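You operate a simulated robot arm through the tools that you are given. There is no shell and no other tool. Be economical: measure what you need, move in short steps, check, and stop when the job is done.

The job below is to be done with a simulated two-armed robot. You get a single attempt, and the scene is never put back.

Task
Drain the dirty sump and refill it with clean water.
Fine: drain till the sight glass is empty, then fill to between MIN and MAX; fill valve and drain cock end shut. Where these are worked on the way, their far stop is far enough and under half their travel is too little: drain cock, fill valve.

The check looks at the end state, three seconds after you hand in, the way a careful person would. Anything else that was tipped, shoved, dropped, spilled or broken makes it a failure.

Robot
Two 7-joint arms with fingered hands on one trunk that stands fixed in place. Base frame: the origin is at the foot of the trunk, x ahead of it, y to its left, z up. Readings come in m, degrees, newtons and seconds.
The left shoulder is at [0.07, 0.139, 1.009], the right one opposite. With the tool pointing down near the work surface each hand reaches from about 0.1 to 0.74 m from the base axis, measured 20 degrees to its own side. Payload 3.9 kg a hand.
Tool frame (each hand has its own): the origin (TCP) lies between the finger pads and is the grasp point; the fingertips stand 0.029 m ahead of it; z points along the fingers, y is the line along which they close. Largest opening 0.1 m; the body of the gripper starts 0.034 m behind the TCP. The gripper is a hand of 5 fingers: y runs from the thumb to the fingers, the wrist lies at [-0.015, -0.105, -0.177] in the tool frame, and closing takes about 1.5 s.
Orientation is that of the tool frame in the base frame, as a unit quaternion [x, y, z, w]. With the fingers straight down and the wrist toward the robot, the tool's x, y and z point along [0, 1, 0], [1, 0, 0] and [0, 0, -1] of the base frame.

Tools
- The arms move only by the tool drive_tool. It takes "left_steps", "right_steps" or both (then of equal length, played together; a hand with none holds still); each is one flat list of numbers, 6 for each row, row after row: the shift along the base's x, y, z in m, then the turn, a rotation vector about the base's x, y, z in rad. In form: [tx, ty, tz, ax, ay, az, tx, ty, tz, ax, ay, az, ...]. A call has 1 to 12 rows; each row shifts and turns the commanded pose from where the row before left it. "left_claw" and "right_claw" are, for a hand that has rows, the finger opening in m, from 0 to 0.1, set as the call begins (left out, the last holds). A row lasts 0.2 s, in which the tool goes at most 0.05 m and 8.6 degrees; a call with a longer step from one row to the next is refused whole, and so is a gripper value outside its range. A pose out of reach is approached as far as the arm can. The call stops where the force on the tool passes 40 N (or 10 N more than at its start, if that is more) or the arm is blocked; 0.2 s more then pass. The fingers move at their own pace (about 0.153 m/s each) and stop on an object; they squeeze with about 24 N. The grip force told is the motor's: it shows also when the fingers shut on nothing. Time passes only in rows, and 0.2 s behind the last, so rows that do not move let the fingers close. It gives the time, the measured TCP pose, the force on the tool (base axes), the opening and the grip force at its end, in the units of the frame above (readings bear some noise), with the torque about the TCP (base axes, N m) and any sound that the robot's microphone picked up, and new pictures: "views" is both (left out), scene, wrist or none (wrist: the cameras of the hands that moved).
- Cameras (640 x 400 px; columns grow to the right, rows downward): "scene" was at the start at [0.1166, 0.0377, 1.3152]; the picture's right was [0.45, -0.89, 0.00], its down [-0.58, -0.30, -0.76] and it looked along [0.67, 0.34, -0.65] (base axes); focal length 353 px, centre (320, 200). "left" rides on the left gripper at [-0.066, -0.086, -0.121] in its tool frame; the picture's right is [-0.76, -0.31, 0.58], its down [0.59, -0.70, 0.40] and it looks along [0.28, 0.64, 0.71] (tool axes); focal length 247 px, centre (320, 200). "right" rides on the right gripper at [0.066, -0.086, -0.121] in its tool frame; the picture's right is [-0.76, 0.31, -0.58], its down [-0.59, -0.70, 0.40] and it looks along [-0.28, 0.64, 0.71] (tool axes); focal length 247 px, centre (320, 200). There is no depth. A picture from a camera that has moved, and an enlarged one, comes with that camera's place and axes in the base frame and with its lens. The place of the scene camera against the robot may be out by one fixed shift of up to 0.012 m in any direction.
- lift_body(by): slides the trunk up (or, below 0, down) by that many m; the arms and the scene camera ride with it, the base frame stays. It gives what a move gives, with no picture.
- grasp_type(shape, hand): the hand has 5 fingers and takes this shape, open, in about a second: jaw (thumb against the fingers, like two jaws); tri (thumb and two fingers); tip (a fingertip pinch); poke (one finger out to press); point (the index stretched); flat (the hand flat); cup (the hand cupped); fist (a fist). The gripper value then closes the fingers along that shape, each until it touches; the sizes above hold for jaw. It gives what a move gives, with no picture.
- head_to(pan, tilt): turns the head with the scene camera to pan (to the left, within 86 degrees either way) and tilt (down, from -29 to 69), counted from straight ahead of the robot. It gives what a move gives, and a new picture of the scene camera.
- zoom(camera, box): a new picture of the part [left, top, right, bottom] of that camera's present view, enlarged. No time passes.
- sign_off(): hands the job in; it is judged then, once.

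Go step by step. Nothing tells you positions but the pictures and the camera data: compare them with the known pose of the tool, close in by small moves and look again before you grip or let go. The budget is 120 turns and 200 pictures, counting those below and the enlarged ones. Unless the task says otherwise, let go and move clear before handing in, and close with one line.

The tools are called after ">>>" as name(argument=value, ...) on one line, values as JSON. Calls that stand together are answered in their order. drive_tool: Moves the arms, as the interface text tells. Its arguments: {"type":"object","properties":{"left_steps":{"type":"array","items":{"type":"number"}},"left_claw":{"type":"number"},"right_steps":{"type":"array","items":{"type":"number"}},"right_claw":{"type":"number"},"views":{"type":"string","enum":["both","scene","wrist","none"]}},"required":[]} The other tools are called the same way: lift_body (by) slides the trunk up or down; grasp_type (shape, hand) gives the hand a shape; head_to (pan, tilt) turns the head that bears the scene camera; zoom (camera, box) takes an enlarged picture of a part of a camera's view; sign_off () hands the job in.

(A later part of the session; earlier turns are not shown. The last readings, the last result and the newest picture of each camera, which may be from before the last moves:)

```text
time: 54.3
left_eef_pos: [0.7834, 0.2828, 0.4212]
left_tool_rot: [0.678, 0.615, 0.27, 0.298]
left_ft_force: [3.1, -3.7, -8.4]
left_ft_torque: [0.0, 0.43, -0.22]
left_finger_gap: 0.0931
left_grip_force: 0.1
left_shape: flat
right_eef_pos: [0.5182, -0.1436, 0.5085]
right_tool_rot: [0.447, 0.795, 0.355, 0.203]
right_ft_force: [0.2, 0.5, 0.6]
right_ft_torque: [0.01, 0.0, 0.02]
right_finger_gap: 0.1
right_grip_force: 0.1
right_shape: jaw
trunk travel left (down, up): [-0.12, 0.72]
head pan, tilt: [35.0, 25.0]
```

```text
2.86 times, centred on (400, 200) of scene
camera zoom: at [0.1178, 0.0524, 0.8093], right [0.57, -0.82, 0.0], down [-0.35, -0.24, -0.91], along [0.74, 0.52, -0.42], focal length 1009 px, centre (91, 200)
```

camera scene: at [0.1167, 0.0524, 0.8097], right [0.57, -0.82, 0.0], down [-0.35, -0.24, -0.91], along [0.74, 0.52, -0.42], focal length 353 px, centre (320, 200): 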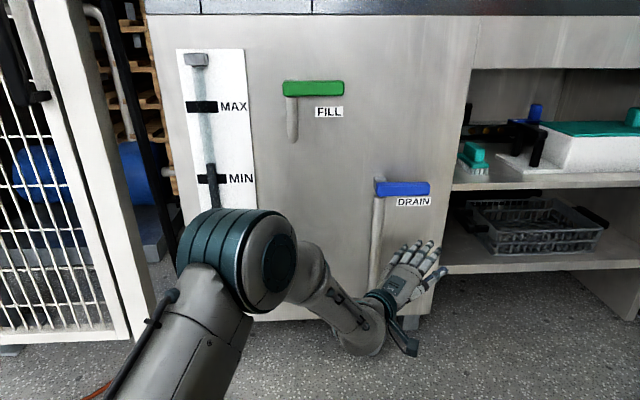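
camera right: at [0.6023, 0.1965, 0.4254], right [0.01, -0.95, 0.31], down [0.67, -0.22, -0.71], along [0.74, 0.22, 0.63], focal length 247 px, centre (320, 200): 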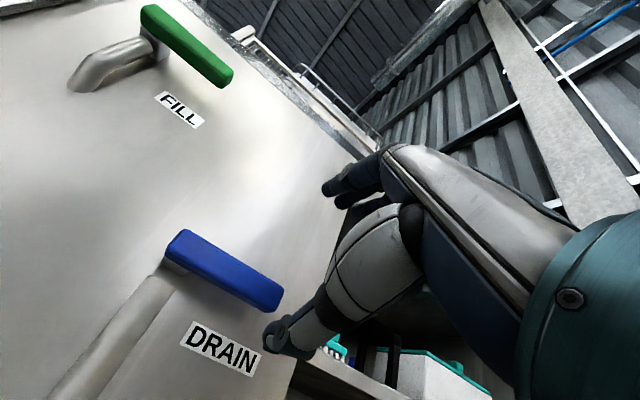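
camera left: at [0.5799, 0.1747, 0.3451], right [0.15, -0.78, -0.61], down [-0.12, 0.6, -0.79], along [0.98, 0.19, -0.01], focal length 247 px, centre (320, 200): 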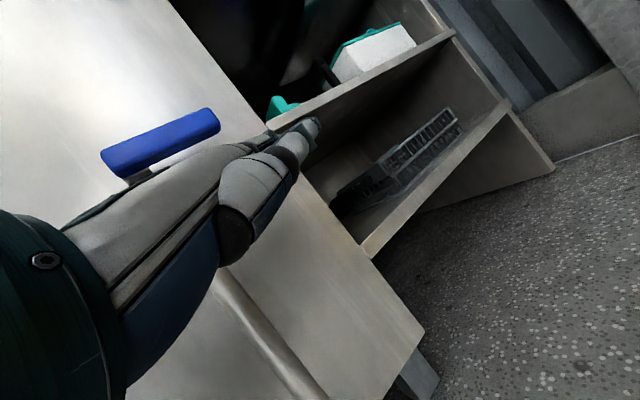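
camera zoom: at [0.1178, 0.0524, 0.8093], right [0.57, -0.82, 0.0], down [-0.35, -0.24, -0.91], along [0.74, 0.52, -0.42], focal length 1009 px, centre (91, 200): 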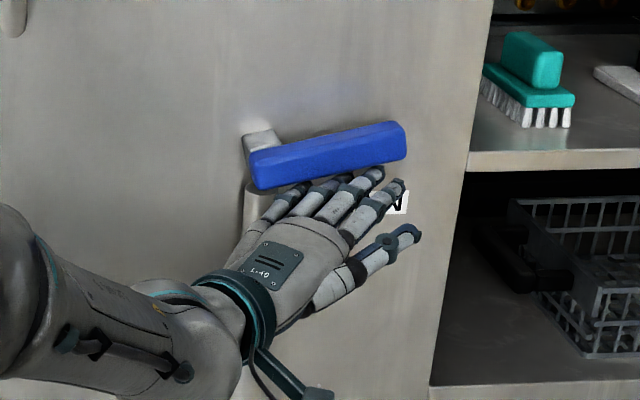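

The handle turns upward easily at 8 N — that's the opening direction. I'll keep lifting along the arc, drifting right so the fingers keep leverage.

>>> drive_tool(left_steps=[0.004, -0.005, 0.013, 0, 0, 0, 0.004, -0.005, 0.013, 0, 0, 0, 0.004, -0.005, 0.013, 0, 0, 0, 0.004, -0.005, 0.013, 0, 0, 0, 0, 0, 0.013, 0, 0, 0], views="none")

>>> zoom(camera="scene", box=[320, 100, 480, 240])

```text
time: 55.5
left_eef_pos: [0.7985, 0.2633, 0.4894]
left_tool_rot: [0.676, 0.616, 0.272, 0.3]
left_ft_force: [-1.6, -4.1, -1.9]
left_ft_torque: [0.1, -0.06, 0.02]
left_finger_gap: 0.0935
left_grip_force: 0.1
left_shape: flat
right_eef_pos: [0.5181, -0.1432, 0.5089]
right_tool_rot: [0.447, 0.795, 0.356, 0.203]
right_ft_force: [0.9, -0.6, -0.3]
right_ft_torque: [-0.01, 0.02, 0.01]
right_finger_gap: 0.1
right_grip_force: 0.0
right_shape: jaw
trunk travel left (down, up): [-0.12, 0.72]
head pan, tilt: [35.0, 25.0]
```

```text
2.86 times, centred on (400, 170) of scene
camera zoom: at [0.117, 0.0523, 0.8097], right [0.57, -0.82, 0.0], down [-0.35, -0.24, -0.91], along [0.74, 0.52, -0.42], focal length 1009 px, centre (91, 286)
```

zoom: 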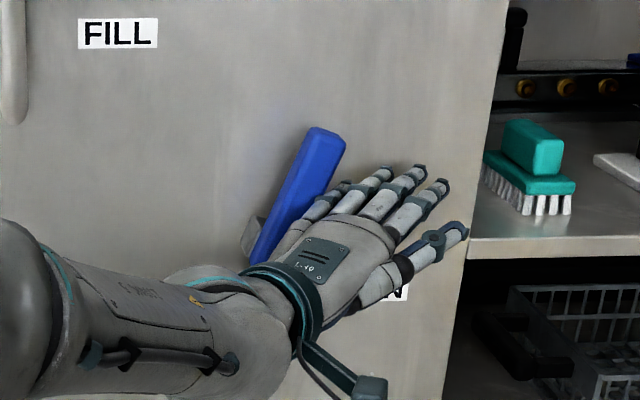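

The handle is at about 60°. Now push left and a little up to bring it to the stop.

>>> drive_tool(left_steps=[-0.003, 0.004, 0.01, 0, 0, 0, -0.0074, 0.0094, 0.006, 0, 0, 0, -0.0074, 0.0094, 0.004, 0, 0, 0, -0.0074, 0.0094, 0.002, 0, 0, 0, -0.0074, 0.0094, 0, 0, 0, 0, -0.006, 0.007, 0, 0, 0, 0], views="scene")

>>> zoom(camera="scene", box=[320, 100, 480, 240])

```text
time: 56.8
left_eef_pos: [0.767, 0.2935, 0.5112]
left_tool_rot: [0.684, 0.606, 0.273, 0.3]
left_ft_force: [14.2, -19.3, -0.5]
left_ft_torque: [1.2, 0.98, -1.37]
left_finger_gap: 0.0931
left_grip_force: 0.0
left_shape: flat
right_eef_pos: [0.518, -0.1434, 0.5093]
right_tool_rot: [0.447, 0.796, 0.356, 0.201]
right_ft_force: [0.0, 0.7, -0.3]
right_ft_torque: [0.01, 0.0, -0.03]
right_finger_gap: 0.0999
right_grip_force: 0.0
right_shape: jaw
trunk travel left (down, up): [-0.12, 0.72]
head pan, tilt: [35.0, 25.0]
stopped in row 6 (left hand): the force on the tool passed its limit at 46 N (the readings are from after the stop); the commanded pose is now the measured one
camera scene: at [0.1178, 0.051, 0.8096], right [0.57, -0.82, 0.0], down [-0.35, -0.24, -0.91], along [0.74, 0.52, -0.42], focal length 353 px, centre (320, 200)
```

scene: 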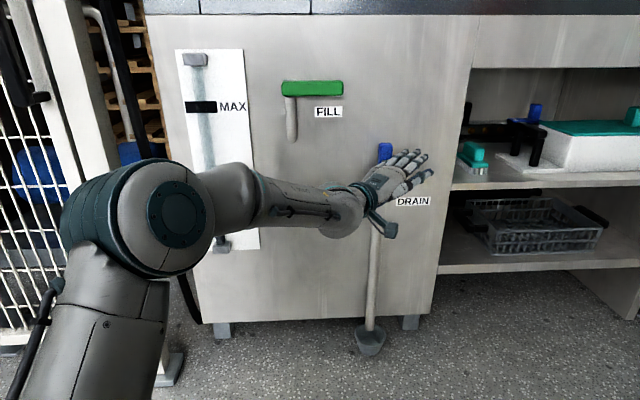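

```text
2.86 times, centred on (400, 170) of scene
camera zoom: at [0.1178, 0.051, 0.8096], right [0.57, -0.82, 0.0], down [-0.35, -0.24, -0.91], along [0.74, 0.52, -0.42], focal length 1009 px, centre (91, 286)
```

zoom: 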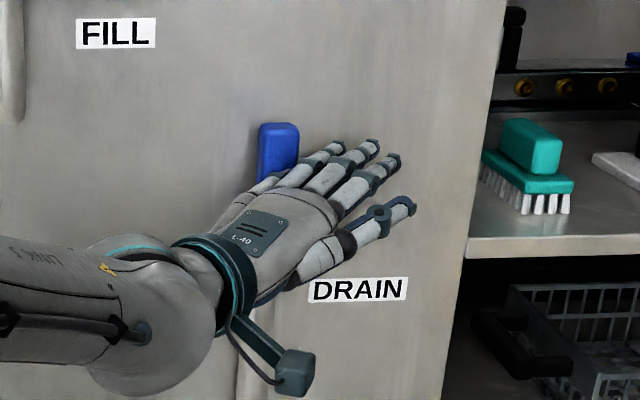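

The drain handle is upright against its stop: fully open. I'll back off, raise the hand ready for closing from the left/top, and check the sight glass.

>>> drive_tool(left_steps=[0.006, -0.008, 0, 0, 0, 0, -0.02, -0.015, 0, 0, 0, 0, -0.025, -0.019, 0, 0, 0, 0, -0.025, -0.019, 0.01, 0, 0, 0, -0.015, -0.01, 0.03, 0, 0, 0, 0, 0, 0.03, 0, 0, 0, 0, 0, 0.03, 0, 0, 0], views="scene")

>>> zoom(camera="right", box=[0, 0, 640, 400])

```text
time: 58.4
left_eef_pos: [0.6874, 0.2278, 0.6121]
left_tool_rot: [0.681, 0.61, 0.273, 0.3]
left_ft_force: [0.4, 0.6, -0.4]
left_ft_torque: [-0.04, 0.02, -0.01]
left_finger_gap: 0.0927
left_grip_force: 0.0
left_shape: flat
right_eef_pos: [0.517, -0.1415, 0.5106]
right_tool_rot: [0.447, 0.796, 0.355, 0.202]
right_ft_force: [0.6, 0.3, 0.0]
right_ft_torque: [0.02, 0.02, 0.05]
right_finger_gap: 0.1
right_grip_force: 0.0
right_shape: jaw
trunk travel left (down, up): [-0.12, 0.72]
head pan, tilt: [35.0, 25.0]
camera scene: at [0.1169, 0.0523, 0.8096], right [0.57, -0.82, 0.0], down [-0.35, -0.24, -0.91], along [0.74, 0.52, -0.42], focal length 353 px, centre (320, 200)
```

scene: 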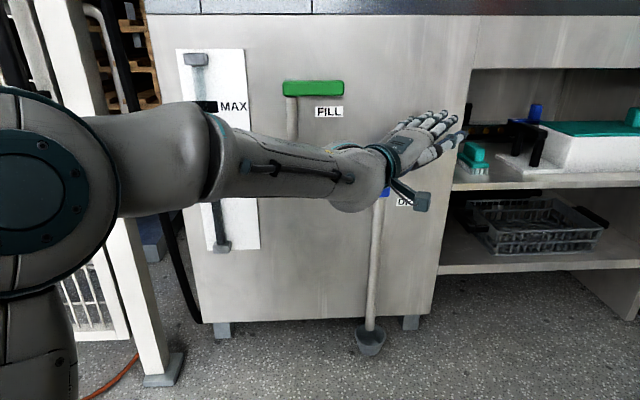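

```text
1.00 times, centred on (320, 200) of right (not enlarged: the box is as wide or as high as the picture)
camera zoom: at [0.3571, -0.1626, 0.5268], right [0.2, -0.76, 0.62], down [0.16, -0.59, -0.79], along [0.97, 0.25, 0.01], focal length 247 px, centre (320, 200)
```

zoom: 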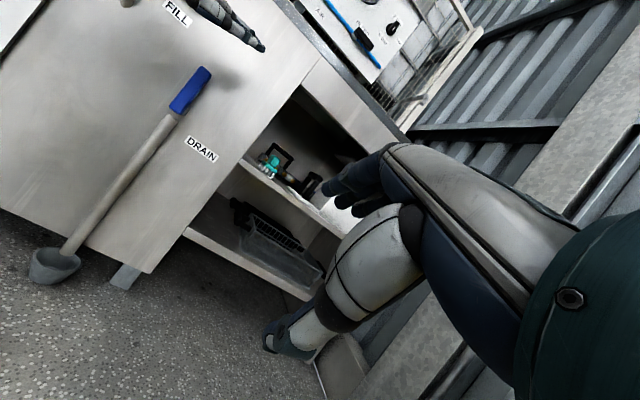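

The handle is clearly vertical. I'll yaw the right hand in place so its camera watches the sight glass past the left arm, and zoom on the visible lower end.

>>> drive_tool(right_steps=[0, 0, 0, 0, 0, 0.14, 0, 0, 0, 0, 0, 0.14, 0, 0, 0, 0, 0, 0.14], views="wrist")

>>> zoom(camera="scene", box=[160, 40, 280, 260])

```text
time: 59.2
left_eef_pos: [0.6875, 0.2272, 0.6126]
left_tool_rot: [0.68, 0.61, 0.274, 0.3]
left_ft_force: [0.2, -0.1, -0.2]
left_ft_torque: [-0.02, -0.01, -0.01]
left_finger_gap: 0.0934
left_grip_force: 0.0
left_shape: flat
right_eef_pos: [0.5174, -0.1421, 0.5103]
right_tool_rot: [0.271, 0.871, 0.39, 0.125]
right_ft_force: [0.3, -0.5, -0.2]
right_ft_torque: [-0.02, 0.03, -0.02]
right_finger_gap: 0.0998
right_grip_force: 0.0
right_shape: jaw
right hand out of reach, approached as far as the arm can: row 2
trunk travel left (down, up): [-0.12, 0.72]
head pan, tilt: [35.0, 25.0]
camera right: at [0.3793, -0.2264, 0.5267], right [0.49, -0.62, 0.62], down [0.39, -0.48, -0.79], along [0.78, 0.63, 0.01], focal length 247 px, centre (320, 200)
```

right: 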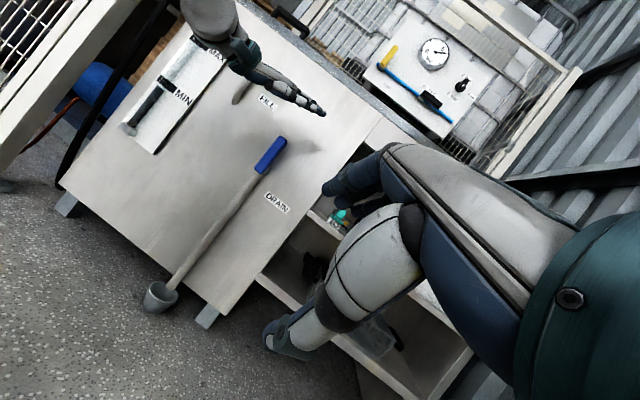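

```text
1.82 times, centred on (220, 150) of scene
camera zoom: at [0.1167, 0.0524, 0.8096], right [0.57, -0.82, 0.0], down [-0.35, -0.24, -0.91], along [0.74, 0.52, -0.42], focal length 642 px, centre (502, 291)
```

zoom: 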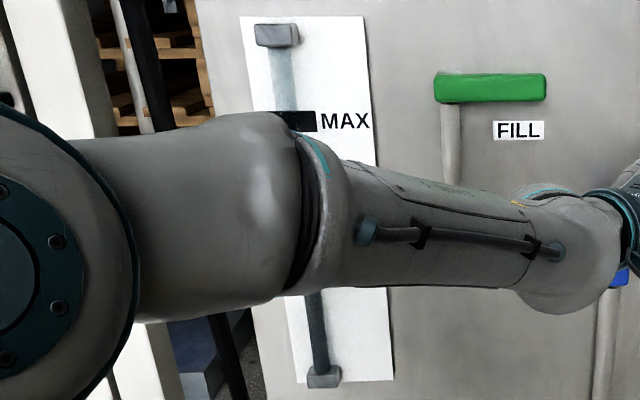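

>>> zoom(camera="right", box=[110, 30, 230, 150])

```text
3.33 times, centred on (170, 90) of right
camera zoom: at [0.3793, -0.2264, 0.5267], right [0.49, -0.62, 0.62], down [0.39, -0.48, -0.79], along [0.78, 0.63, 0.01], focal length 823 px, centre (820, 567)
```

zoom: 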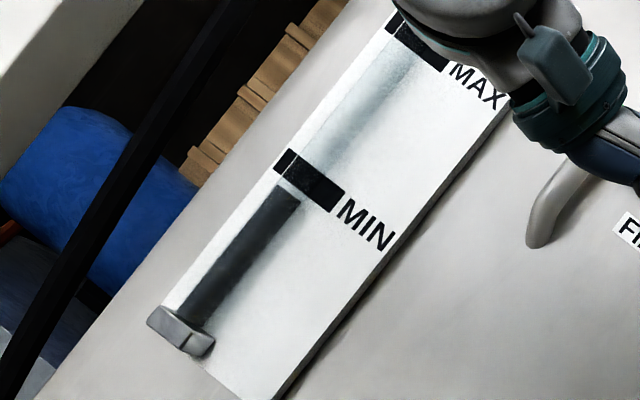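

The level is already slightly below MIN and falling. While it drains I'll bring the hand to the left of the upright handle, standing off, and watch through the right camera.

>>> drive_tool(left_steps=[-0.0105, 0.0185, -0.015, 0, 0, 0, -0.0105, 0.0185, -0.015, 0, 0, 0, -0.0105, 0.0185, -0.015, 0, 0, 0, -0.0105, 0.0185, -0.015, 0, 0, 0, -0.0105, 0.0185, -0.015, 0, 0, 0, -0.0105, 0.0185, -0.015, 0, 0, 0], views="scene")

>>> zoom(camera="right", box=[100, 20, 300, 170])

```text
time: 60.6
left_eef_pos: [0.6235, 0.3389, 0.5225]
left_tool_rot: [0.68, 0.61, 0.273, 0.301]
left_ft_force: [-0.1, 0.7, 0.4]
left_ft_torque: [-0.01, 0.02, 0.02]
left_finger_gap: 0.0934
left_grip_force: 0.1
left_shape: flat
right_eef_pos: [0.518, -0.1425, 0.5103]
right_tool_rot: [0.272, 0.87, 0.391, 0.125]
right_ft_force: [0.0, 0.0, -0.4]
right_ft_torque: [0.02, -0.04, 0.01]
right_finger_gap: 0.1001
right_grip_force: 0.0
right_shape: jaw
trunk travel left (down, up): [-0.12, 0.72]
head pan, tilt: [35.0, 25.0]
camera scene: at [0.1168, 0.0522, 0.8097], right [0.57, -0.82, 0.0], down [-0.35, -0.24, -0.91], along [0.74, 0.52, -0.42], focal length 353 px, centre (320, 200)
```

scene: 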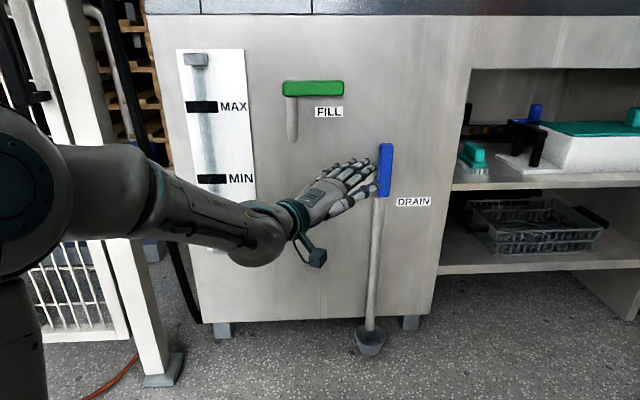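

```text
2.67 times, centred on (200, 95) of right
camera zoom: at [0.3791, -0.2264, 0.527], right [0.49, -0.62, 0.62], down [0.39, -0.48, -0.79], along [0.78, 0.63, 0.01], focal length 659 px, centre (640, 480)
```

zoom: 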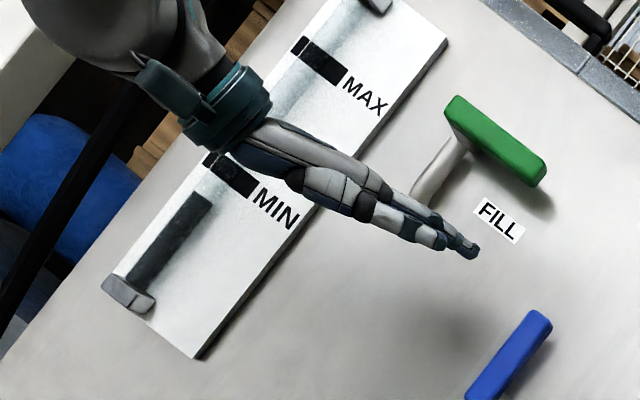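

The glass is draining at about 10% of the lower span per second. I'll wait.

>>> drive_tool(left_steps=[0, 0, 0, 0, 0, 0, 0, 0, 0, 0, 0, 0, 0, 0, 0, 0, 0, 0, 0, 0, 0, 0, 0, 0, 0, 0, 0, 0, 0, 0, 0, 0, 0, 0, 0, 0, 0, 0, 0, 0, 0, 0, 0, 0, 0, 0, 0, 0, 0, 0, 0, 0, 0, 0, 0, 0, 0, 0, 0, 0, 0, 0, 0, 0, 0, 0, 0, 0, 0, 0, 0, 0], views="none")

>>> drive_tool(left_steps=[0, 0, 0, 0, 0, 0, 0, 0, 0, 0, 0, 0, 0, 0, 0, 0, 0, 0, 0, 0, 0, 0, 0, 0, 0, 0, 0, 0, 0, 0, 0, 0, 0, 0, 0, 0, 0, 0, 0, 0, 0, 0, 0, 0, 0, 0, 0, 0, 0, 0, 0, 0, 0, 0, 0, 0, 0, 0, 0, 0, 0, 0, 0, 0, 0, 0, 0, 0, 0, 0, 0, 0], views="none")

>>> zoom(camera="right", box=[110, 50, 230, 150])

```text
time: 63.2
left_eef_pos: [0.6222, 0.3389, 0.5224]
left_tool_rot: [0.68, 0.61, 0.273, 0.301]
left_ft_force: [0.1, -0.2, -0.6]
left_ft_torque: [-0.01, 0.02, -0.02]
left_finger_gap: 0.0934
left_grip_force: 0.1
left_shape: flat
right_eef_pos: [0.5172, -0.1425, 0.5103]
right_tool_rot: [0.271, 0.871, 0.39, 0.124]
right_ft_force: [0.1, -0.5, 0.0]
right_ft_torque: [0.01, 0.01, -0.01]
right_finger_gap: 0.1
right_grip_force: 0.1
right_shape: jaw
trunk travel left (down, up): [-0.12, 0.72]
head pan, tilt: [35.0, 25.0]
```

```text
time: 65.8
left_eef_pos: [0.6232, 0.3385, 0.5209]
left_tool_rot: [0.68, 0.611, 0.273, 0.3]
left_ft_force: [-0.3, -0.7, -0.1]
left_ft_torque: [-0.02, 0.01, 0.0]
left_finger_gap: 0.0934
left_grip_force: 0.0
left_shape: flat
right_eef_pos: [0.5172, -0.1434, 0.5097]
right_tool_rot: [0.271, 0.871, 0.392, 0.124]
right_ft_force: [0.4, -0.6, -0.2]
right_ft_torque: [0.0, 0.0, 0.0]
right_finger_gap: 0.1001
right_grip_force: 0.1
right_shape: jaw
trunk travel left (down, up): [-0.12, 0.72]
head pan, tilt: [35.0, 25.0]
```

```text
4.00 times, centred on (170, 100) of right
camera zoom: at [0.3791, -0.2263, 0.527], right [0.49, -0.62, 0.62], down [0.39, -0.48, -0.79], along [0.78, 0.63, 0.01], focal length 988 px, centre (920, 600)
```

zoom: 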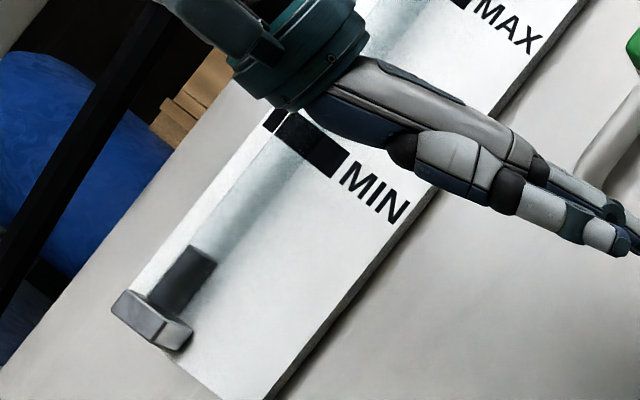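

About a quarter of the lower span remains. Meanwhile I'll advance to beside the handle on its left.

>>> drive_tool(left_steps=[0.01, 0.012, -0.005, 0, 0, 0, 0.01, 0.012, -0.005, 0, 0, 0, 0.01, 0.012, -0.005, 0, 0, 0, 0.01, 0.012, -0.005, 0, 0, 0, 0.01, 0.012, -0.005, 0, 0, 0, 0, 0, 0, 0, 0, 0, 0, 0, 0, 0, 0, 0, 0, 0, 0, 0, 0, 0, 0, 0, 0, 0, 0, 0, 0, 0, 0, 0, 0, 0, 0, 0, 0, 0, 0, 0], views="none")

>>> zoom(camera="scene", box=[280, 110, 440, 230])

>>> zoom(camera="right", box=[110, 50, 290, 180])

```text
time: 68.2
left_eef_pos: [0.6731, 0.3982, 0.4974]
left_tool_rot: [0.68, 0.61, 0.273, 0.301]
left_ft_force: [0.3, -0.4, -0.3]
left_ft_torque: [-0.01, -0.02, 0.03]
left_finger_gap: 0.0932
left_grip_force: 0.0
left_shape: flat
right_eef_pos: [0.5171, -0.1426, 0.5109]
right_tool_rot: [0.271, 0.871, 0.39, 0.125]
right_ft_force: [1.4, -0.2, 0.8]
right_ft_torque: [0.05, 0.0, 0.01]
right_finger_gap: 0.1001
right_grip_force: 0.1
right_shape: jaw
trunk travel left (down, up): [-0.12, 0.72]
head pan, tilt: [35.0, 25.0]
```

```text
3.33 times, centred on (360, 170) of scene
camera zoom: at [0.1168, 0.0523, 0.8097], right [0.57, -0.82, 0.0], down [-0.35, -0.24, -0.91], along [0.74, 0.52, -0.42], focal length 1178 px, centre (187, 300)
```

zoom: 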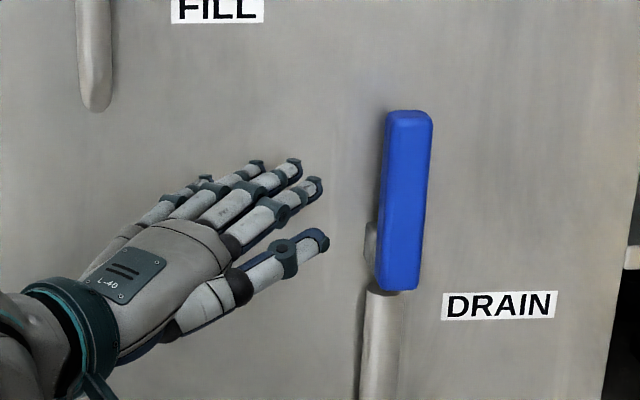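

```text
3.08 times, centred on (200, 115) of right
camera zoom: at [0.3791, -0.2263, 0.527], right [0.49, -0.62, 0.62], down [0.39, -0.48, -0.79], along [0.78, 0.63, 0.01], focal length 760 px, centre (689, 462)
```

zoom: 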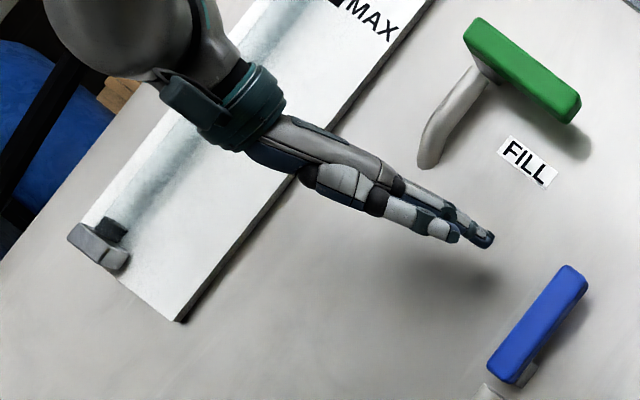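

Nearly empty. Wait on.

>>> drive_tool(left_steps=[0, 0, 0, 0, 0, 0, 0, 0, 0, 0, 0, 0, 0, 0, 0, 0, 0, 0, 0, 0, 0, 0, 0, 0, 0, 0, 0, 0, 0, 0, 0, 0, 0, 0, 0, 0, 0, 0, 0, 0, 0, 0, 0, 0, 0, 0, 0, 0, 0, 0, 0, 0, 0, 0, 0, 0, 0, 0, 0, 0, 0, 0, 0, 0, 0, 0, 0, 0, 0, 0, 0, 0], views="none")

>>> zoom(camera="right", box=[110, 70, 210, 150])

```text
time: 70.8
left_eef_pos: [0.6731, 0.3991, 0.4979]
left_tool_rot: [0.68, 0.61, 0.274, 0.301]
left_ft_force: [-0.4, 0.2, 0.7]
left_ft_torque: [-0.01, 0.01, 0.02]
left_finger_gap: 0.0931
left_grip_force: 0.0
left_shape: flat
right_eef_pos: [0.518, -0.1428, 0.5101]
right_tool_rot: [0.271, 0.871, 0.391, 0.124]
right_ft_force: [-0.6, 0.2, 0.9]
right_ft_torque: [0.01, -0.01, -0.01]
right_finger_gap: 0.0999
right_grip_force: 0.2
right_shape: jaw
trunk travel left (down, up): [-0.12, 0.72]
head pan, tilt: [35.0, 25.0]
```

```text
5.00 times, centred on (160, 110) of right
camera zoom: at [0.3791, -0.2263, 0.527], right [0.49, -0.62, 0.62], down [0.39, -0.48, -0.79], along [0.78, 0.63, 0.01], focal length 1235 px, centre (1120, 650)
```

zoom: 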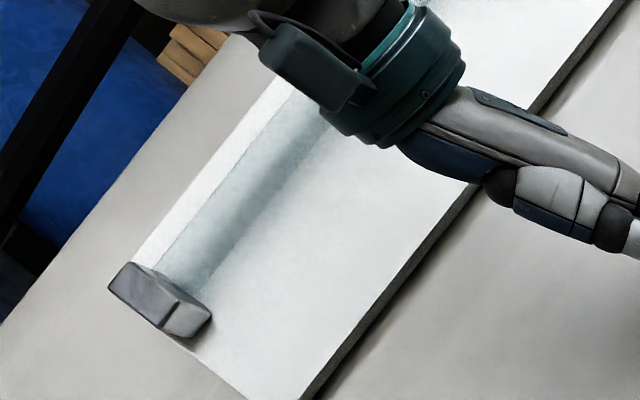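

The glass is empty with no dark fluid left. Now close the drain: move in level with the handle's upper part and push it right and down along its arc.

>>> drive_tool(left_steps=[0.008, 0.006, 0.0125, 0, 0, 0, 0.008, 0.006, 0.0125, 0, 0, 0, 0.0083, -0.0106, 0, 0, 0, 0, 0.0083, -0.0106, 0, 0, 0, 0, 0.0136, -0.0173, 0.002, 0, 0, 0, 0.0136, -0.0173, 0.001, 0, 0, 0, 0.0086, -0.011, -0.005, 0, 0, 0, 0.0086, -0.011, -0.005, 0, 0, 0], views="none")

>>> zoom(camera="scene", box=[300, 100, 460, 220])

```text
time: 72.6
left_eef_pos: [0.751, 0.3334, 0.5164]
left_tool_rot: [0.679, 0.611, 0.274, 0.3]
left_ft_force: [-0.3, 1.4, 2.7]
left_ft_torque: [-0.05, -0.12, 0.06]
left_finger_gap: 0.0932
left_grip_force: 0.1
left_shape: flat
right_eef_pos: [0.5174, -0.1427, 0.5104]
right_tool_rot: [0.271, 0.871, 0.391, 0.124]
right_ft_force: [0.6, -0.2, 0.2]
right_ft_torque: [-0.02, 0.01, 0.0]
right_finger_gap: 0.0999
right_grip_force: 0.1
right_shape: jaw
trunk travel left (down, up): [-0.12, 0.72]
head pan, tilt: [35.0, 25.0]
```

```text
3.33 times, centred on (380, 160) of scene
camera zoom: at [0.1165, 0.0524, 0.8098], right [0.57, -0.82, 0.0], down [-0.35, -0.24, -0.91], along [0.74, 0.52, -0.42], focal length 1178 px, centre (120, 333)
```

zoom: 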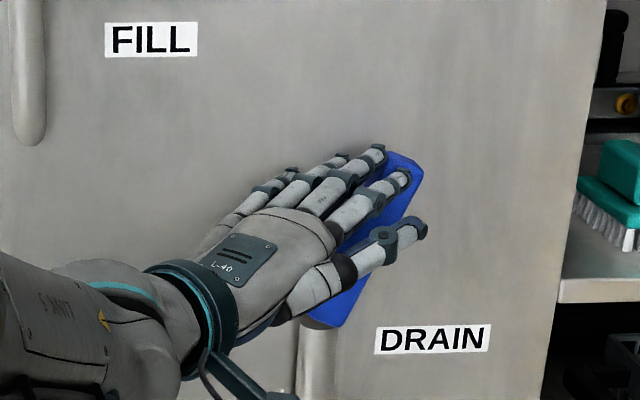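

The handle is turning; it's about halfway. Continue right and down to the stop.

>>> drive_tool(left_steps=[0.008, -0.01, -0.008, 0, 0, 0, 0.008, -0.01, -0.01, 0, 0, 0, 0.006, -0.008, -0.012, 0, 0, 0, 0.005, -0.007, -0.013, 0, 0, 0, 0.002, -0.003, -0.014, 0, 0, 0, 0, 0, -0.014, 0, 0, 0, 0, 0, -0.012, 0, 0, 0, 0, 0, -0.01, 0, 0, 0], views="none")

>>> zoom(camera="scene", box=[320, 120, 480, 240])

```text
time: 74.4
left_eef_pos: [0.7805, 0.2912, 0.4374]
left_tool_rot: [0.679, 0.605, 0.282, 0.306]
left_ft_force: [4.4, -6.8, 33.3]
left_ft_torque: [1.92, -0.53, -0.39]
left_finger_gap: 0.0931
left_grip_force: 0.0
left_shape: flat
right_eef_pos: [0.515, -0.1444, 0.5135]
right_tool_rot: [0.271, 0.87, 0.393, 0.127]
right_ft_force: [0.3, -0.1, -0.1]
right_ft_torque: [-0.01, -0.01, 0.05]
right_finger_gap: 0.0999
right_grip_force: 0.0
right_shape: jaw
trunk travel left (down, up): [-0.12, 0.72]
head pan, tilt: [35.0, 25.0]
```

```text
3.33 times, centred on (400, 180) of scene
camera zoom: at [0.1131, 0.0503, 0.8109], right [0.57, -0.82, 0.0], down [-0.34, -0.24, -0.91], along [0.74, 0.52, -0.42], focal length 1178 px, centre (53, 267)
```

zoom: 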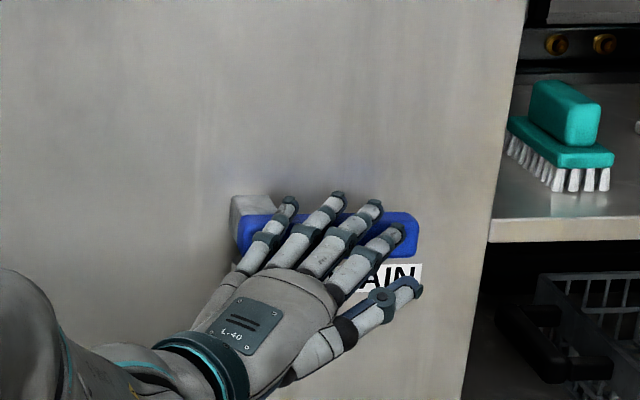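

The handle looks horizontal. For certainty I'll lift, shift outward and press once more at the outer end, then back away to inspect.

>>> drive_tool(left_steps=[0, 0, 0.02, 0, 0, 0, 0.011, -0.015, 0.012, 0, 0, 0, 0.012, -0.016, 0, 0, 0, 0, 0, 0, -0.012, 0, 0, 0, 0, 0, -0.012, 0, 0, 0, 0, 0, -0.01, 0, 0, 0, 0, 0, -0.01, 0, 0, 0], views="none")

>>> drive_tool(left_steps=[0, 0, 0.02, 0, 0, 0, -0.02, -0.015, 0.005, 0, 0, 0, -0.025, -0.019, 0.01, 0, 0, 0, -0.025, -0.019, 0.02, 0, 0, 0, -0.02, 0.01, 0.03, 0, 0, 0, -0.015, 0.02, 0.03, 0, 0, 0, -0.015, 0.02, 0.03, 0, 0, 0], views="scene")

>>> zoom(camera="right", box=[100, 20, 320, 240])

```text
time: 76.0
left_eef_pos: [0.8035, 0.2608, 0.4298]
left_tool_rot: [0.677, 0.605, 0.283, 0.31]
left_ft_force: [-7.5, -1.5, 38.4]
left_ft_torque: [1.65, -1.77, 0.39]
left_finger_gap: 0.0927
left_grip_force: 0.1
left_shape: flat
right_eef_pos: [0.5165, -0.1439, 0.5137]
right_tool_rot: [0.27, 0.87, 0.392, 0.127]
right_ft_force: [0.1, 0.3, -0.9]
right_ft_torque: [-0.02, 0.04, -0.03]
right_finger_gap: 0.0997
right_grip_force: 0.1
right_shape: jaw
trunk travel left (down, up): [-0.12, 0.72]
head pan, tilt: [35.0, 25.0]
```

```text
time: 77.6
left_eef_pos: [0.683, 0.2619, 0.556]
left_tool_rot: [0.681, 0.61, 0.272, 0.3]
left_ft_force: [0.0, 0.3, -0.1]
left_ft_torque: [0.0, -0.02, -0.02]
left_finger_gap: 0.0932
left_grip_force: 0.0
left_shape: flat
right_eef_pos: [0.5177, -0.1429, 0.5099]
right_tool_rot: [0.271, 0.871, 0.39, 0.124]
right_ft_force: [-0.1, -0.1, 0.5]
right_ft_torque: [0.01, 0.0, 0.03]
right_finger_gap: 0.1
right_grip_force: 0.1
right_shape: jaw
trunk travel left (down, up): [-0.12, 0.72]
head pan, tilt: [35.0, 25.0]
camera scene: at [0.117, 0.0522, 0.8096], right [0.57, -0.82, 0.0], down [-0.35, -0.24, -0.91], along [0.74, 0.52, -0.42], focal length 353 px, centre (320, 200)
```

scene: 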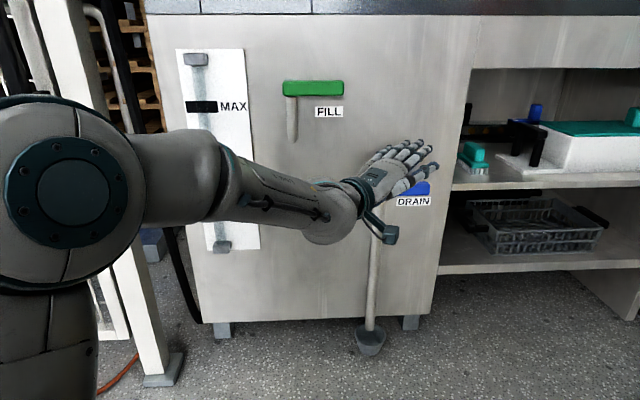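

```text
1.82 times, centred on (210, 130) of right
camera zoom: at [0.3792, -0.2264, 0.5268], right [0.49, -0.62, 0.62], down [0.39, -0.48, -0.79], along [0.78, 0.63, 0.01], focal length 449 px, centre (520, 327)
```

zoom: 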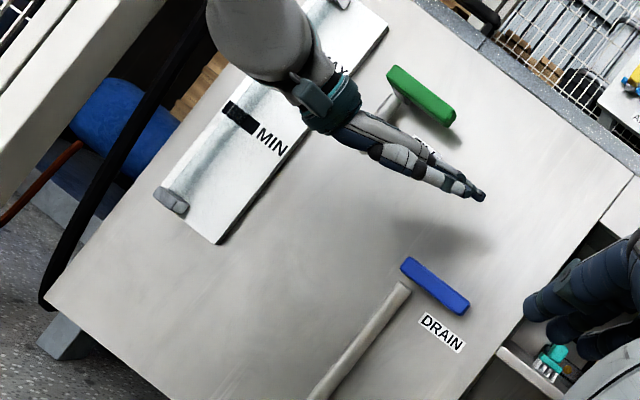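

The drain is shut (parallel to the green handle again) and the glass empty. Next the fill valve: raise the trunk 15 cm and bring the hand to a stand-off below the green handle.

>>> lift_body(by=0.15)

>>> drive_tool(left_steps=[-0.0123, 0.0158, -0.0223, 0, 0, 0, -0.0123, 0.0158, -0.0223, 0, 0, 0, -0.0123, 0.0158, -0.0223, 0, 0, 0, -0.0123, 0.0158, -0.0223, 0, 0, 0, -0.0123, 0.0158, -0.0223, 0, 0, 0, -0.0123, 0.0158, -0.0223, 0, 0, 0, -0.0123, 0.0158, -0.0223, 0, 0, 0], views="scene")

>>> zoom(camera="right", box=[0, 0, 640, 400])

```text
time: 79.3
left_eef_pos: [0.6831, 0.2613, 0.7059]
left_tool_rot: [0.68, 0.611, 0.274, 0.3]
left_ft_force: [0.0, -0.4, -0.4]
left_ft_torque: [0.0, 0.01, 0.01]
left_finger_gap: 0.0932
left_grip_force: 0.0
left_shape: flat
right_eef_pos: [0.5174, -0.1431, 0.6604]
right_tool_rot: [0.272, 0.871, 0.39, 0.124]
right_ft_force: [0.1, -0.9, 0.4]
right_ft_torque: [0.01, 0.02, -0.01]
right_finger_gap: 0.1
right_grip_force: 0.1
right_shape: jaw
trunk travel left (down, up): [-0.27, 0.57]
head pan, tilt: [35.0, 25.0]
```

```text
time: 80.9
left_eef_pos: [0.595, 0.3717, 0.5508]
left_tool_rot: [0.68, 0.61, 0.274, 0.301]
left_ft_force: [-0.5, 1.2, 0.5]
left_ft_torque: [0.0, -0.01, -0.02]
left_finger_gap: 0.0929
left_grip_force: 0.0
left_shape: flat
right_eef_pos: [0.5184, -0.144, 0.6604]
right_tool_rot: [0.271, 0.871, 0.39, 0.124]
right_ft_force: [0.2, -0.3, 0.1]
right_ft_torque: [0.04, 0.01, 0.04]
right_finger_gap: 0.0998
right_grip_force: 0.1
right_shape: jaw
trunk travel left (down, up): [-0.27, 0.57]
head pan, tilt: [35.0, 25.0]
camera scene: at [0.1168, 0.0523, 0.9597], right [0.57, -0.82, 0.0], down [-0.35, -0.24, -0.91], along [0.74, 0.52, -0.42], focal length 353 px, centre (320, 200)
```

scene: 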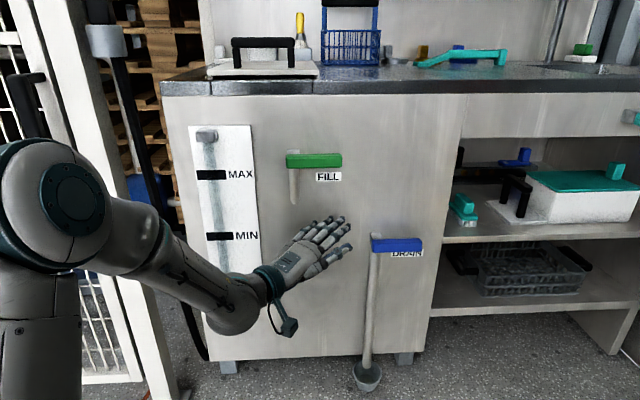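

```text
1.00 times, centred on (320, 200) of right (not enlarged: the box is as wide or as high as the picture)
camera zoom: at [0.3791, -0.2263, 0.677], right [0.49, -0.62, 0.62], down [0.39, -0.48, -0.79], along [0.78, 0.63, 0.01], focal length 247 px, centre (320, 200)
```

zoom: 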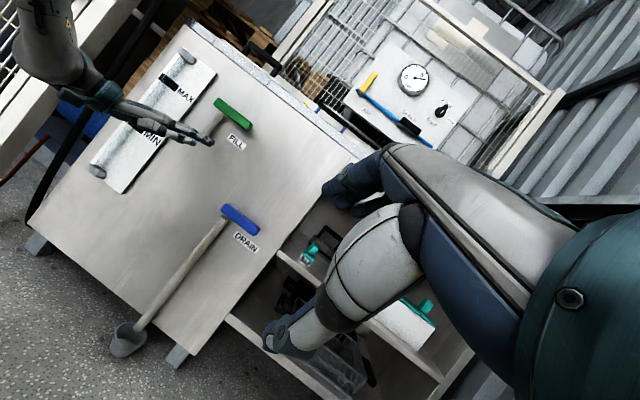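

The green handle and glass are both visible in the scene view. Moving in under the green handle.

>>> drive_tool(left_steps=[0.0145, 0.0114, 0.003, 0, 0, 0, 0.0145, 0.0114, 0.003, 0, 0, 0, 0.0145, 0.0114, 0.003, 0, 0, 0, 0.0145, 0.0114, 0.003, 0, 0, 0, 0.0145, 0.0114, 0.003, 0, 0, 0], views="scene")

>>> zoom(camera="scene", box=[240, 120, 400, 260])

```text
time: 82.1
left_eef_pos: [0.6686, 0.4291, 0.5641]
left_tool_rot: [0.681, 0.61, 0.273, 0.3]
left_ft_force: [0.2, -0.5, 0.1]
left_ft_torque: [0.01, 0.0, -0.01]
left_finger_gap: 0.093
left_grip_force: 0.1
left_shape: flat
right_eef_pos: [0.5166, -0.1434, 0.6602]
right_tool_rot: [0.271, 0.871, 0.39, 0.124]
right_ft_force: [-1.3, 0.1, -1.1]
right_ft_torque: [0.01, 0.01, 0.02]
right_finger_gap: 0.0999
right_grip_force: 0.0
right_shape: jaw
trunk travel left (down, up): [-0.27, 0.57]
head pan, tilt: [35.0, 25.0]
camera scene: at [0.1168, 0.0524, 0.9597], right [0.57, -0.82, 0.0], down [-0.35, -0.24, -0.91], along [0.74, 0.52, -0.42], focal length 353 px, centre (320, 200)
```

scene: 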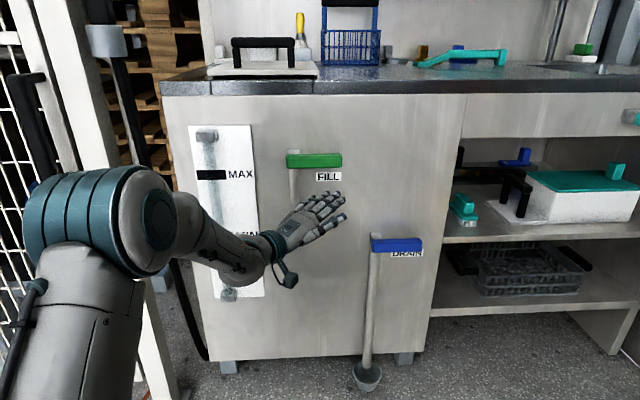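

```text
2.86 times, centred on (320, 190) of scene
camera zoom: at [0.1168, 0.0524, 0.9597], right [0.57, -0.82, 0.0], down [-0.35, -0.24, -0.91], along [0.74, 0.52, -0.42], focal length 1009 px, centre (320, 229)
```

zoom: 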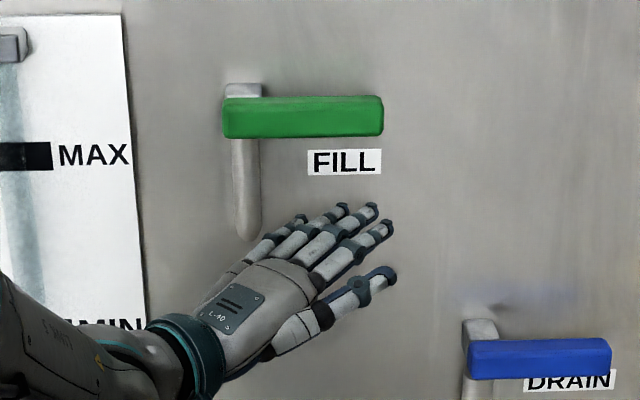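

Fingers are under the green handle. Lift it along the same arc as the drain handle.

>>> drive_tool(left_steps=[0, 0, 0.0125, 0, 0, 0, 0, 0, 0.0125, 0, 0, 0, 0, 0, 0.0125, 0, 0, 0, 0, 0, 0.0125, 0, 0, 0, -0.001, 0.001, 0.0125, 0, 0, 0, -0.002, 0.002, 0.0125, 0, 0, 0], views="none")

>>> zoom(camera="scene", box=[180, 100, 380, 240])

```text
time: 83.5
left_eef_pos: [0.6665, 0.4315, 0.6394]
left_tool_rot: [0.681, 0.61, 0.273, 0.3]
left_ft_force: [0.7, -2.1, -4.1]
left_ft_torque: [0.02, 0.24, -0.13]
left_finger_gap: 0.093
left_grip_force: 0.1
left_shape: flat
right_eef_pos: [0.5175, -0.1431, 0.6597]
right_tool_rot: [0.272, 0.871, 0.39, 0.124]
right_ft_force: [0.3, 0.0, -0.8]
right_ft_torque: [0.0, 0.03, -0.03]
right_finger_gap: 0.1
right_grip_force: 0.0
right_shape: jaw
trunk travel left (down, up): [-0.27, 0.57]
head pan, tilt: [35.0, 25.0]
```

```text
2.86 times, centred on (280, 170) of scene
camera zoom: at [0.1174, 0.0524, 0.9595], right [0.57, -0.82, 0.0], down [-0.35, -0.24, -0.91], along [0.74, 0.52, -0.42], focal length 1009 px, centre (434, 286)
```

zoom: 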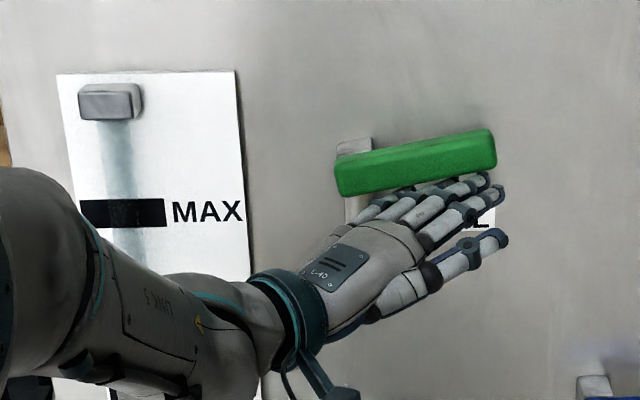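

It opens upward too. Continue the arc up and then left to the stop.

>>> drive_tool(left_steps=[0.004, -0.005, 0.013, 0, 0, 0, 0.004, -0.005, 0.013, 0, 0, 0, 0.004, -0.005, 0.013, 0, 0, 0, 0.004, -0.005, 0.013, 0, 0, 0, 0, 0, 0.013, 0, 0, 0, -0.003, 0.004, 0.01, 0, 0, 0, -0.0074, 0.0094, 0.006, 0, 0, 0, -0.0074, 0.0094, 0.004, 0, 0, 0, -0.0074, 0.0094, 0.002, 0, 0, 0, -0.0074, 0.0094, 0, 0, 0, 0, -0.005, 0.006, 0, 0, 0, 0], views="scene")

>>> zoom(camera="right", box=[70, 40, 270, 200])

```text
time: 85.9
left_eef_pos: [0.6464, 0.4508, 0.7301]
left_tool_rot: [0.684, 0.605, 0.274, 0.301]
left_ft_force: [13.6, -29.9, 2.7]
left_ft_torque: [1.99, 0.71, -1.52]
left_finger_gap: 0.093
left_grip_force: 0.2
left_shape: flat
right_eef_pos: [0.5177, -0.1468, 0.6589]
right_tool_rot: [0.272, 0.87, 0.393, 0.123]
right_ft_force: [-0.1, 0.5, -1.4]
right_ft_torque: [0.02, -0.02, 0.02]
right_finger_gap: 0.0998
right_grip_force: 0.1
right_shape: jaw
trunk travel left (down, up): [-0.27, 0.57]
head pan, tilt: [35.0, 25.0]
camera scene: at [0.118, 0.0485, 0.9598], right [0.57, -0.82, 0.0], down [-0.35, -0.24, -0.91], along [0.74, 0.52, -0.42], focal length 353 px, centre (320, 200)
```

scene: 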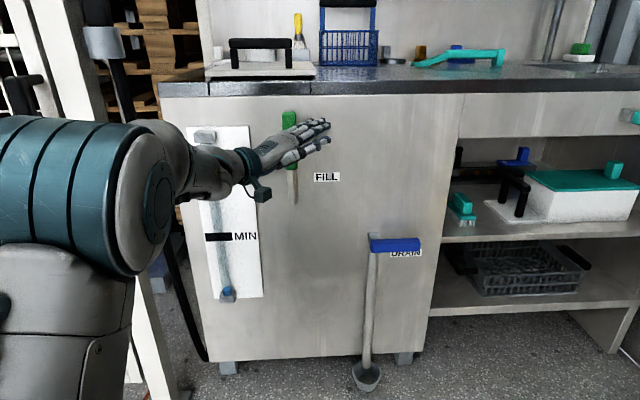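

```text
2.50 times, centred on (170, 120) of right
camera zoom: at [0.3794, -0.2294, 0.6756], right [0.49, -0.62, 0.61], down [0.39, -0.47, -0.79], along [0.78, 0.63, 0.01], focal length 617 px, centre (695, 400)
```

zoom: 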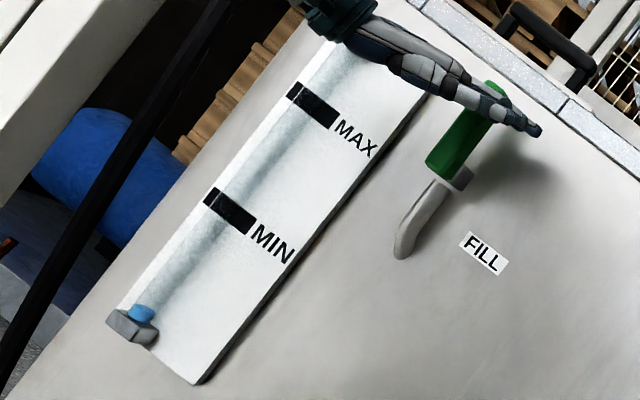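

The fill valve is fully open and blue clean water is rising at the bottom. I'll back off and move to the left side of the upright handle, ready to close it.

>>> drive_tool(left_steps=[0.007, -0.009, 0, 0, 0, 0, -0.0237, -0.0185, 0, 0, 0, 0, -0.0237, -0.0185, 0, 0, 0, 0, -0.0237, -0.0185, 0, 0, 0, 0, -0.0191, 0.0244, 0.002, 0, 0, 0, -0.0191, 0.0244, 0.002, 0, 0, 0, -0.0191, 0.0244, 0.002, 0, 0, 0, -0.0191, 0.0244, 0.002, 0, 0, 0, -0.0191, 0.0244, 0.002, 0, 0, 0], views="scene")

>>> zoom(camera="right", box=[70, 40, 270, 200])

```text
time: 87.9
left_eef_pos: [0.4845, 0.5169, 0.7366]
left_tool_rot: [0.68, 0.61, 0.273, 0.301]
left_ft_force: [0.3, -0.3, -0.6]
left_ft_torque: [0.02, -0.02, -0.01]
left_finger_gap: 0.093
left_grip_force: 0.1
left_shape: flat
right_eef_pos: [0.5175, -0.143, 0.6614]
right_tool_rot: [0.271, 0.871, 0.39, 0.125]
right_ft_force: [0.0, -0.3, -0.3]
right_ft_torque: [0.03, -0.01, 0.06]
right_finger_gap: 0.0999
right_grip_force: 0.0
right_shape: jaw
trunk travel left (down, up): [-0.27, 0.57]
head pan, tilt: [35.0, 25.0]
camera scene: at [0.1168, 0.0524, 0.9597], right [0.57, -0.82, 0.0], down [-0.35, -0.24, -0.91], along [0.74, 0.52, -0.42], focal length 353 px, centre (320, 200)
```

scene: 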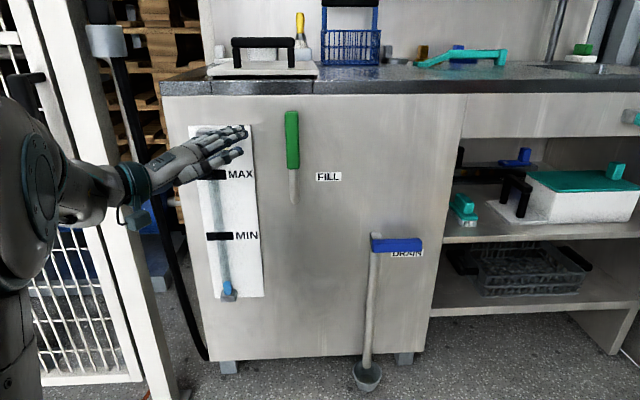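

```text
2.50 times, centred on (170, 120) of right
camera zoom: at [0.3791, -0.2263, 0.677], right [0.49, -0.62, 0.62], down [0.39, -0.48, -0.79], along [0.78, 0.63, 0.01], focal length 617 px, centre (695, 400)
```

zoom: 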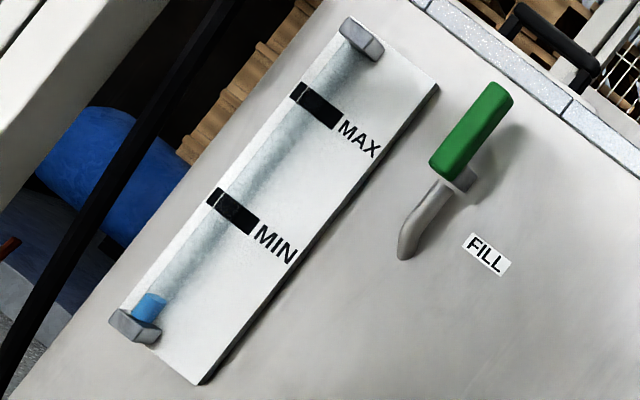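

Fill is slow (about 5% of the lower span per second), so there's time. I'll move in beside the handle.

>>> drive_tool(left_steps=[0.0165, 0.0115, 0.001, 0, 0, 0, 0.0165, 0.0115, 0.001, 0, 0, 0, 0.0165, 0.0115, 0.001, 0, 0, 0, 0.0165, 0.0115, 0.001, 0, 0, 0], views="none")

>>> zoom(camera="scene", box=[180, 80, 340, 200])

```text
time: 88.9
left_eef_pos: [0.5515, 0.5628, 0.7418]
left_tool_rot: [0.68, 0.611, 0.273, 0.301]
left_ft_force: [-0.1, -0.8, 0.8]
left_ft_torque: [-0.04, -0.01, 0.0]
left_finger_gap: 0.0934
left_grip_force: 0.0
left_shape: flat
right_eef_pos: [0.518, -0.1422, 0.66]
right_tool_rot: [0.271, 0.871, 0.391, 0.124]
right_ft_force: [-0.5, -0.2, 0.6]
right_ft_torque: [0.01, 0.0, -0.01]
right_finger_gap: 0.1002
right_grip_force: 0.0
right_shape: jaw
trunk travel left (down, up): [-0.27, 0.57]
head pan, tilt: [35.0, 25.0]
```

```text
3.33 times, centred on (260, 140) of scene
camera zoom: at [0.1168, 0.0525, 0.9597], right [0.57, -0.82, 0.0], down [-0.35, -0.24, -0.91], along [0.74, 0.52, -0.42], focal length 1178 px, centre (520, 400)
```

zoom: 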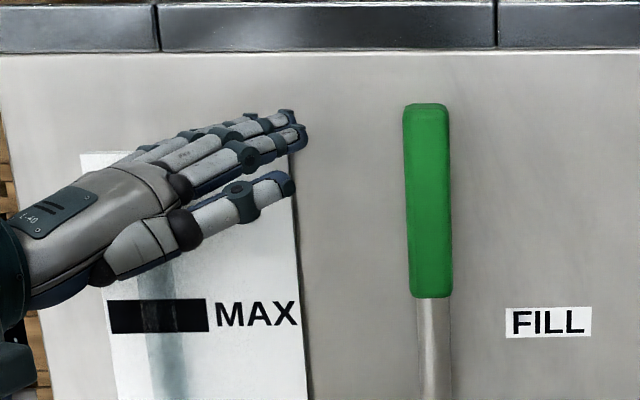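

In place beside the handle. Now wait and watch the level.

>>> drive_tool(left_steps=[0, 0, 0, 0, 0, 0, 0, 0, 0, 0, 0, 0, 0, 0, 0, 0, 0, 0, 0, 0, 0, 0, 0, 0, 0, 0, 0, 0, 0, 0, 0, 0, 0, 0, 0, 0, 0, 0, 0, 0, 0, 0, 0, 0, 0, 0, 0, 0, 0, 0, 0, 0, 0, 0, 0, 0, 0, 0, 0, 0, 0, 0, 0, 0, 0, 0, 0, 0, 0, 0, 0, 0], views="none")

>>> drive_tool(left_steps=[0, 0, 0, 0, 0, 0, 0, 0, 0, 0, 0, 0, 0, 0, 0, 0, 0, 0, 0, 0, 0, 0, 0, 0, 0, 0, 0, 0, 0, 0, 0, 0, 0, 0, 0, 0, 0, 0, 0, 0, 0, 0, 0, 0, 0, 0, 0, 0, 0, 0, 0, 0, 0, 0, 0, 0, 0, 0, 0, 0, 0, 0, 0, 0, 0, 0, 0, 0, 0, 0, 0, 0], views="none")

>>> zoom(camera="right", box=[70, 40, 270, 200])

```text
time: 91.5
left_eef_pos: [0.5499, 0.5626, 0.7427]
left_tool_rot: [0.68, 0.611, 0.273, 0.3]
left_ft_force: [0.5, -0.3, 0.1]
left_ft_torque: [-0.01, -0.02, -0.04]
left_finger_gap: 0.0932
left_grip_force: 0.0
left_shape: flat
right_eef_pos: [0.5186, -0.1429, 0.6603]
right_tool_rot: [0.27, 0.871, 0.391, 0.124]
right_ft_force: [-0.5, -0.3, -0.4]
right_ft_torque: [-0.02, 0.01, 0.02]
right_finger_gap: 0.1002
right_grip_force: 0.0
right_shape: jaw
trunk travel left (down, up): [-0.27, 0.57]
head pan, tilt: [35.0, 25.0]
```

```text
time: 94.1
left_eef_pos: [0.5502, 0.5632, 0.7416]
left_tool_rot: [0.68, 0.61, 0.273, 0.3]
left_ft_force: [0.7, 0.0, 0.8]
left_ft_torque: [-0.02, -0.01, 0.03]
left_finger_gap: 0.0932
left_grip_force: 0.1
left_shape: flat
right_eef_pos: [0.5173, -0.1428, 0.6601]
right_tool_rot: [0.271, 0.871, 0.39, 0.124]
right_ft_force: [0.9, 0.4, 0.2]
right_ft_torque: [0.0, -0.01, 0.0]
right_finger_gap: 0.0999
right_grip_force: 0.1
right_shape: jaw
trunk travel left (down, up): [-0.27, 0.57]
head pan, tilt: [35.0, 25.0]
```

```text
2.50 times, centred on (170, 120) of right
camera zoom: at [0.3791, -0.2263, 0.677], right [0.49, -0.62, 0.62], down [0.39, -0.48, -0.79], along [0.78, 0.63, 0.01], focal length 617 px, centre (695, 400)
```

zoom: 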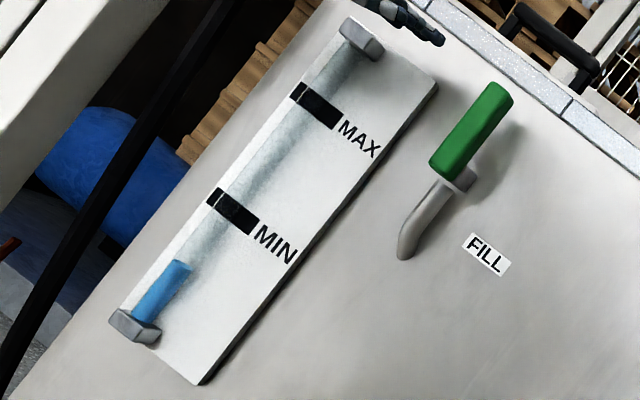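

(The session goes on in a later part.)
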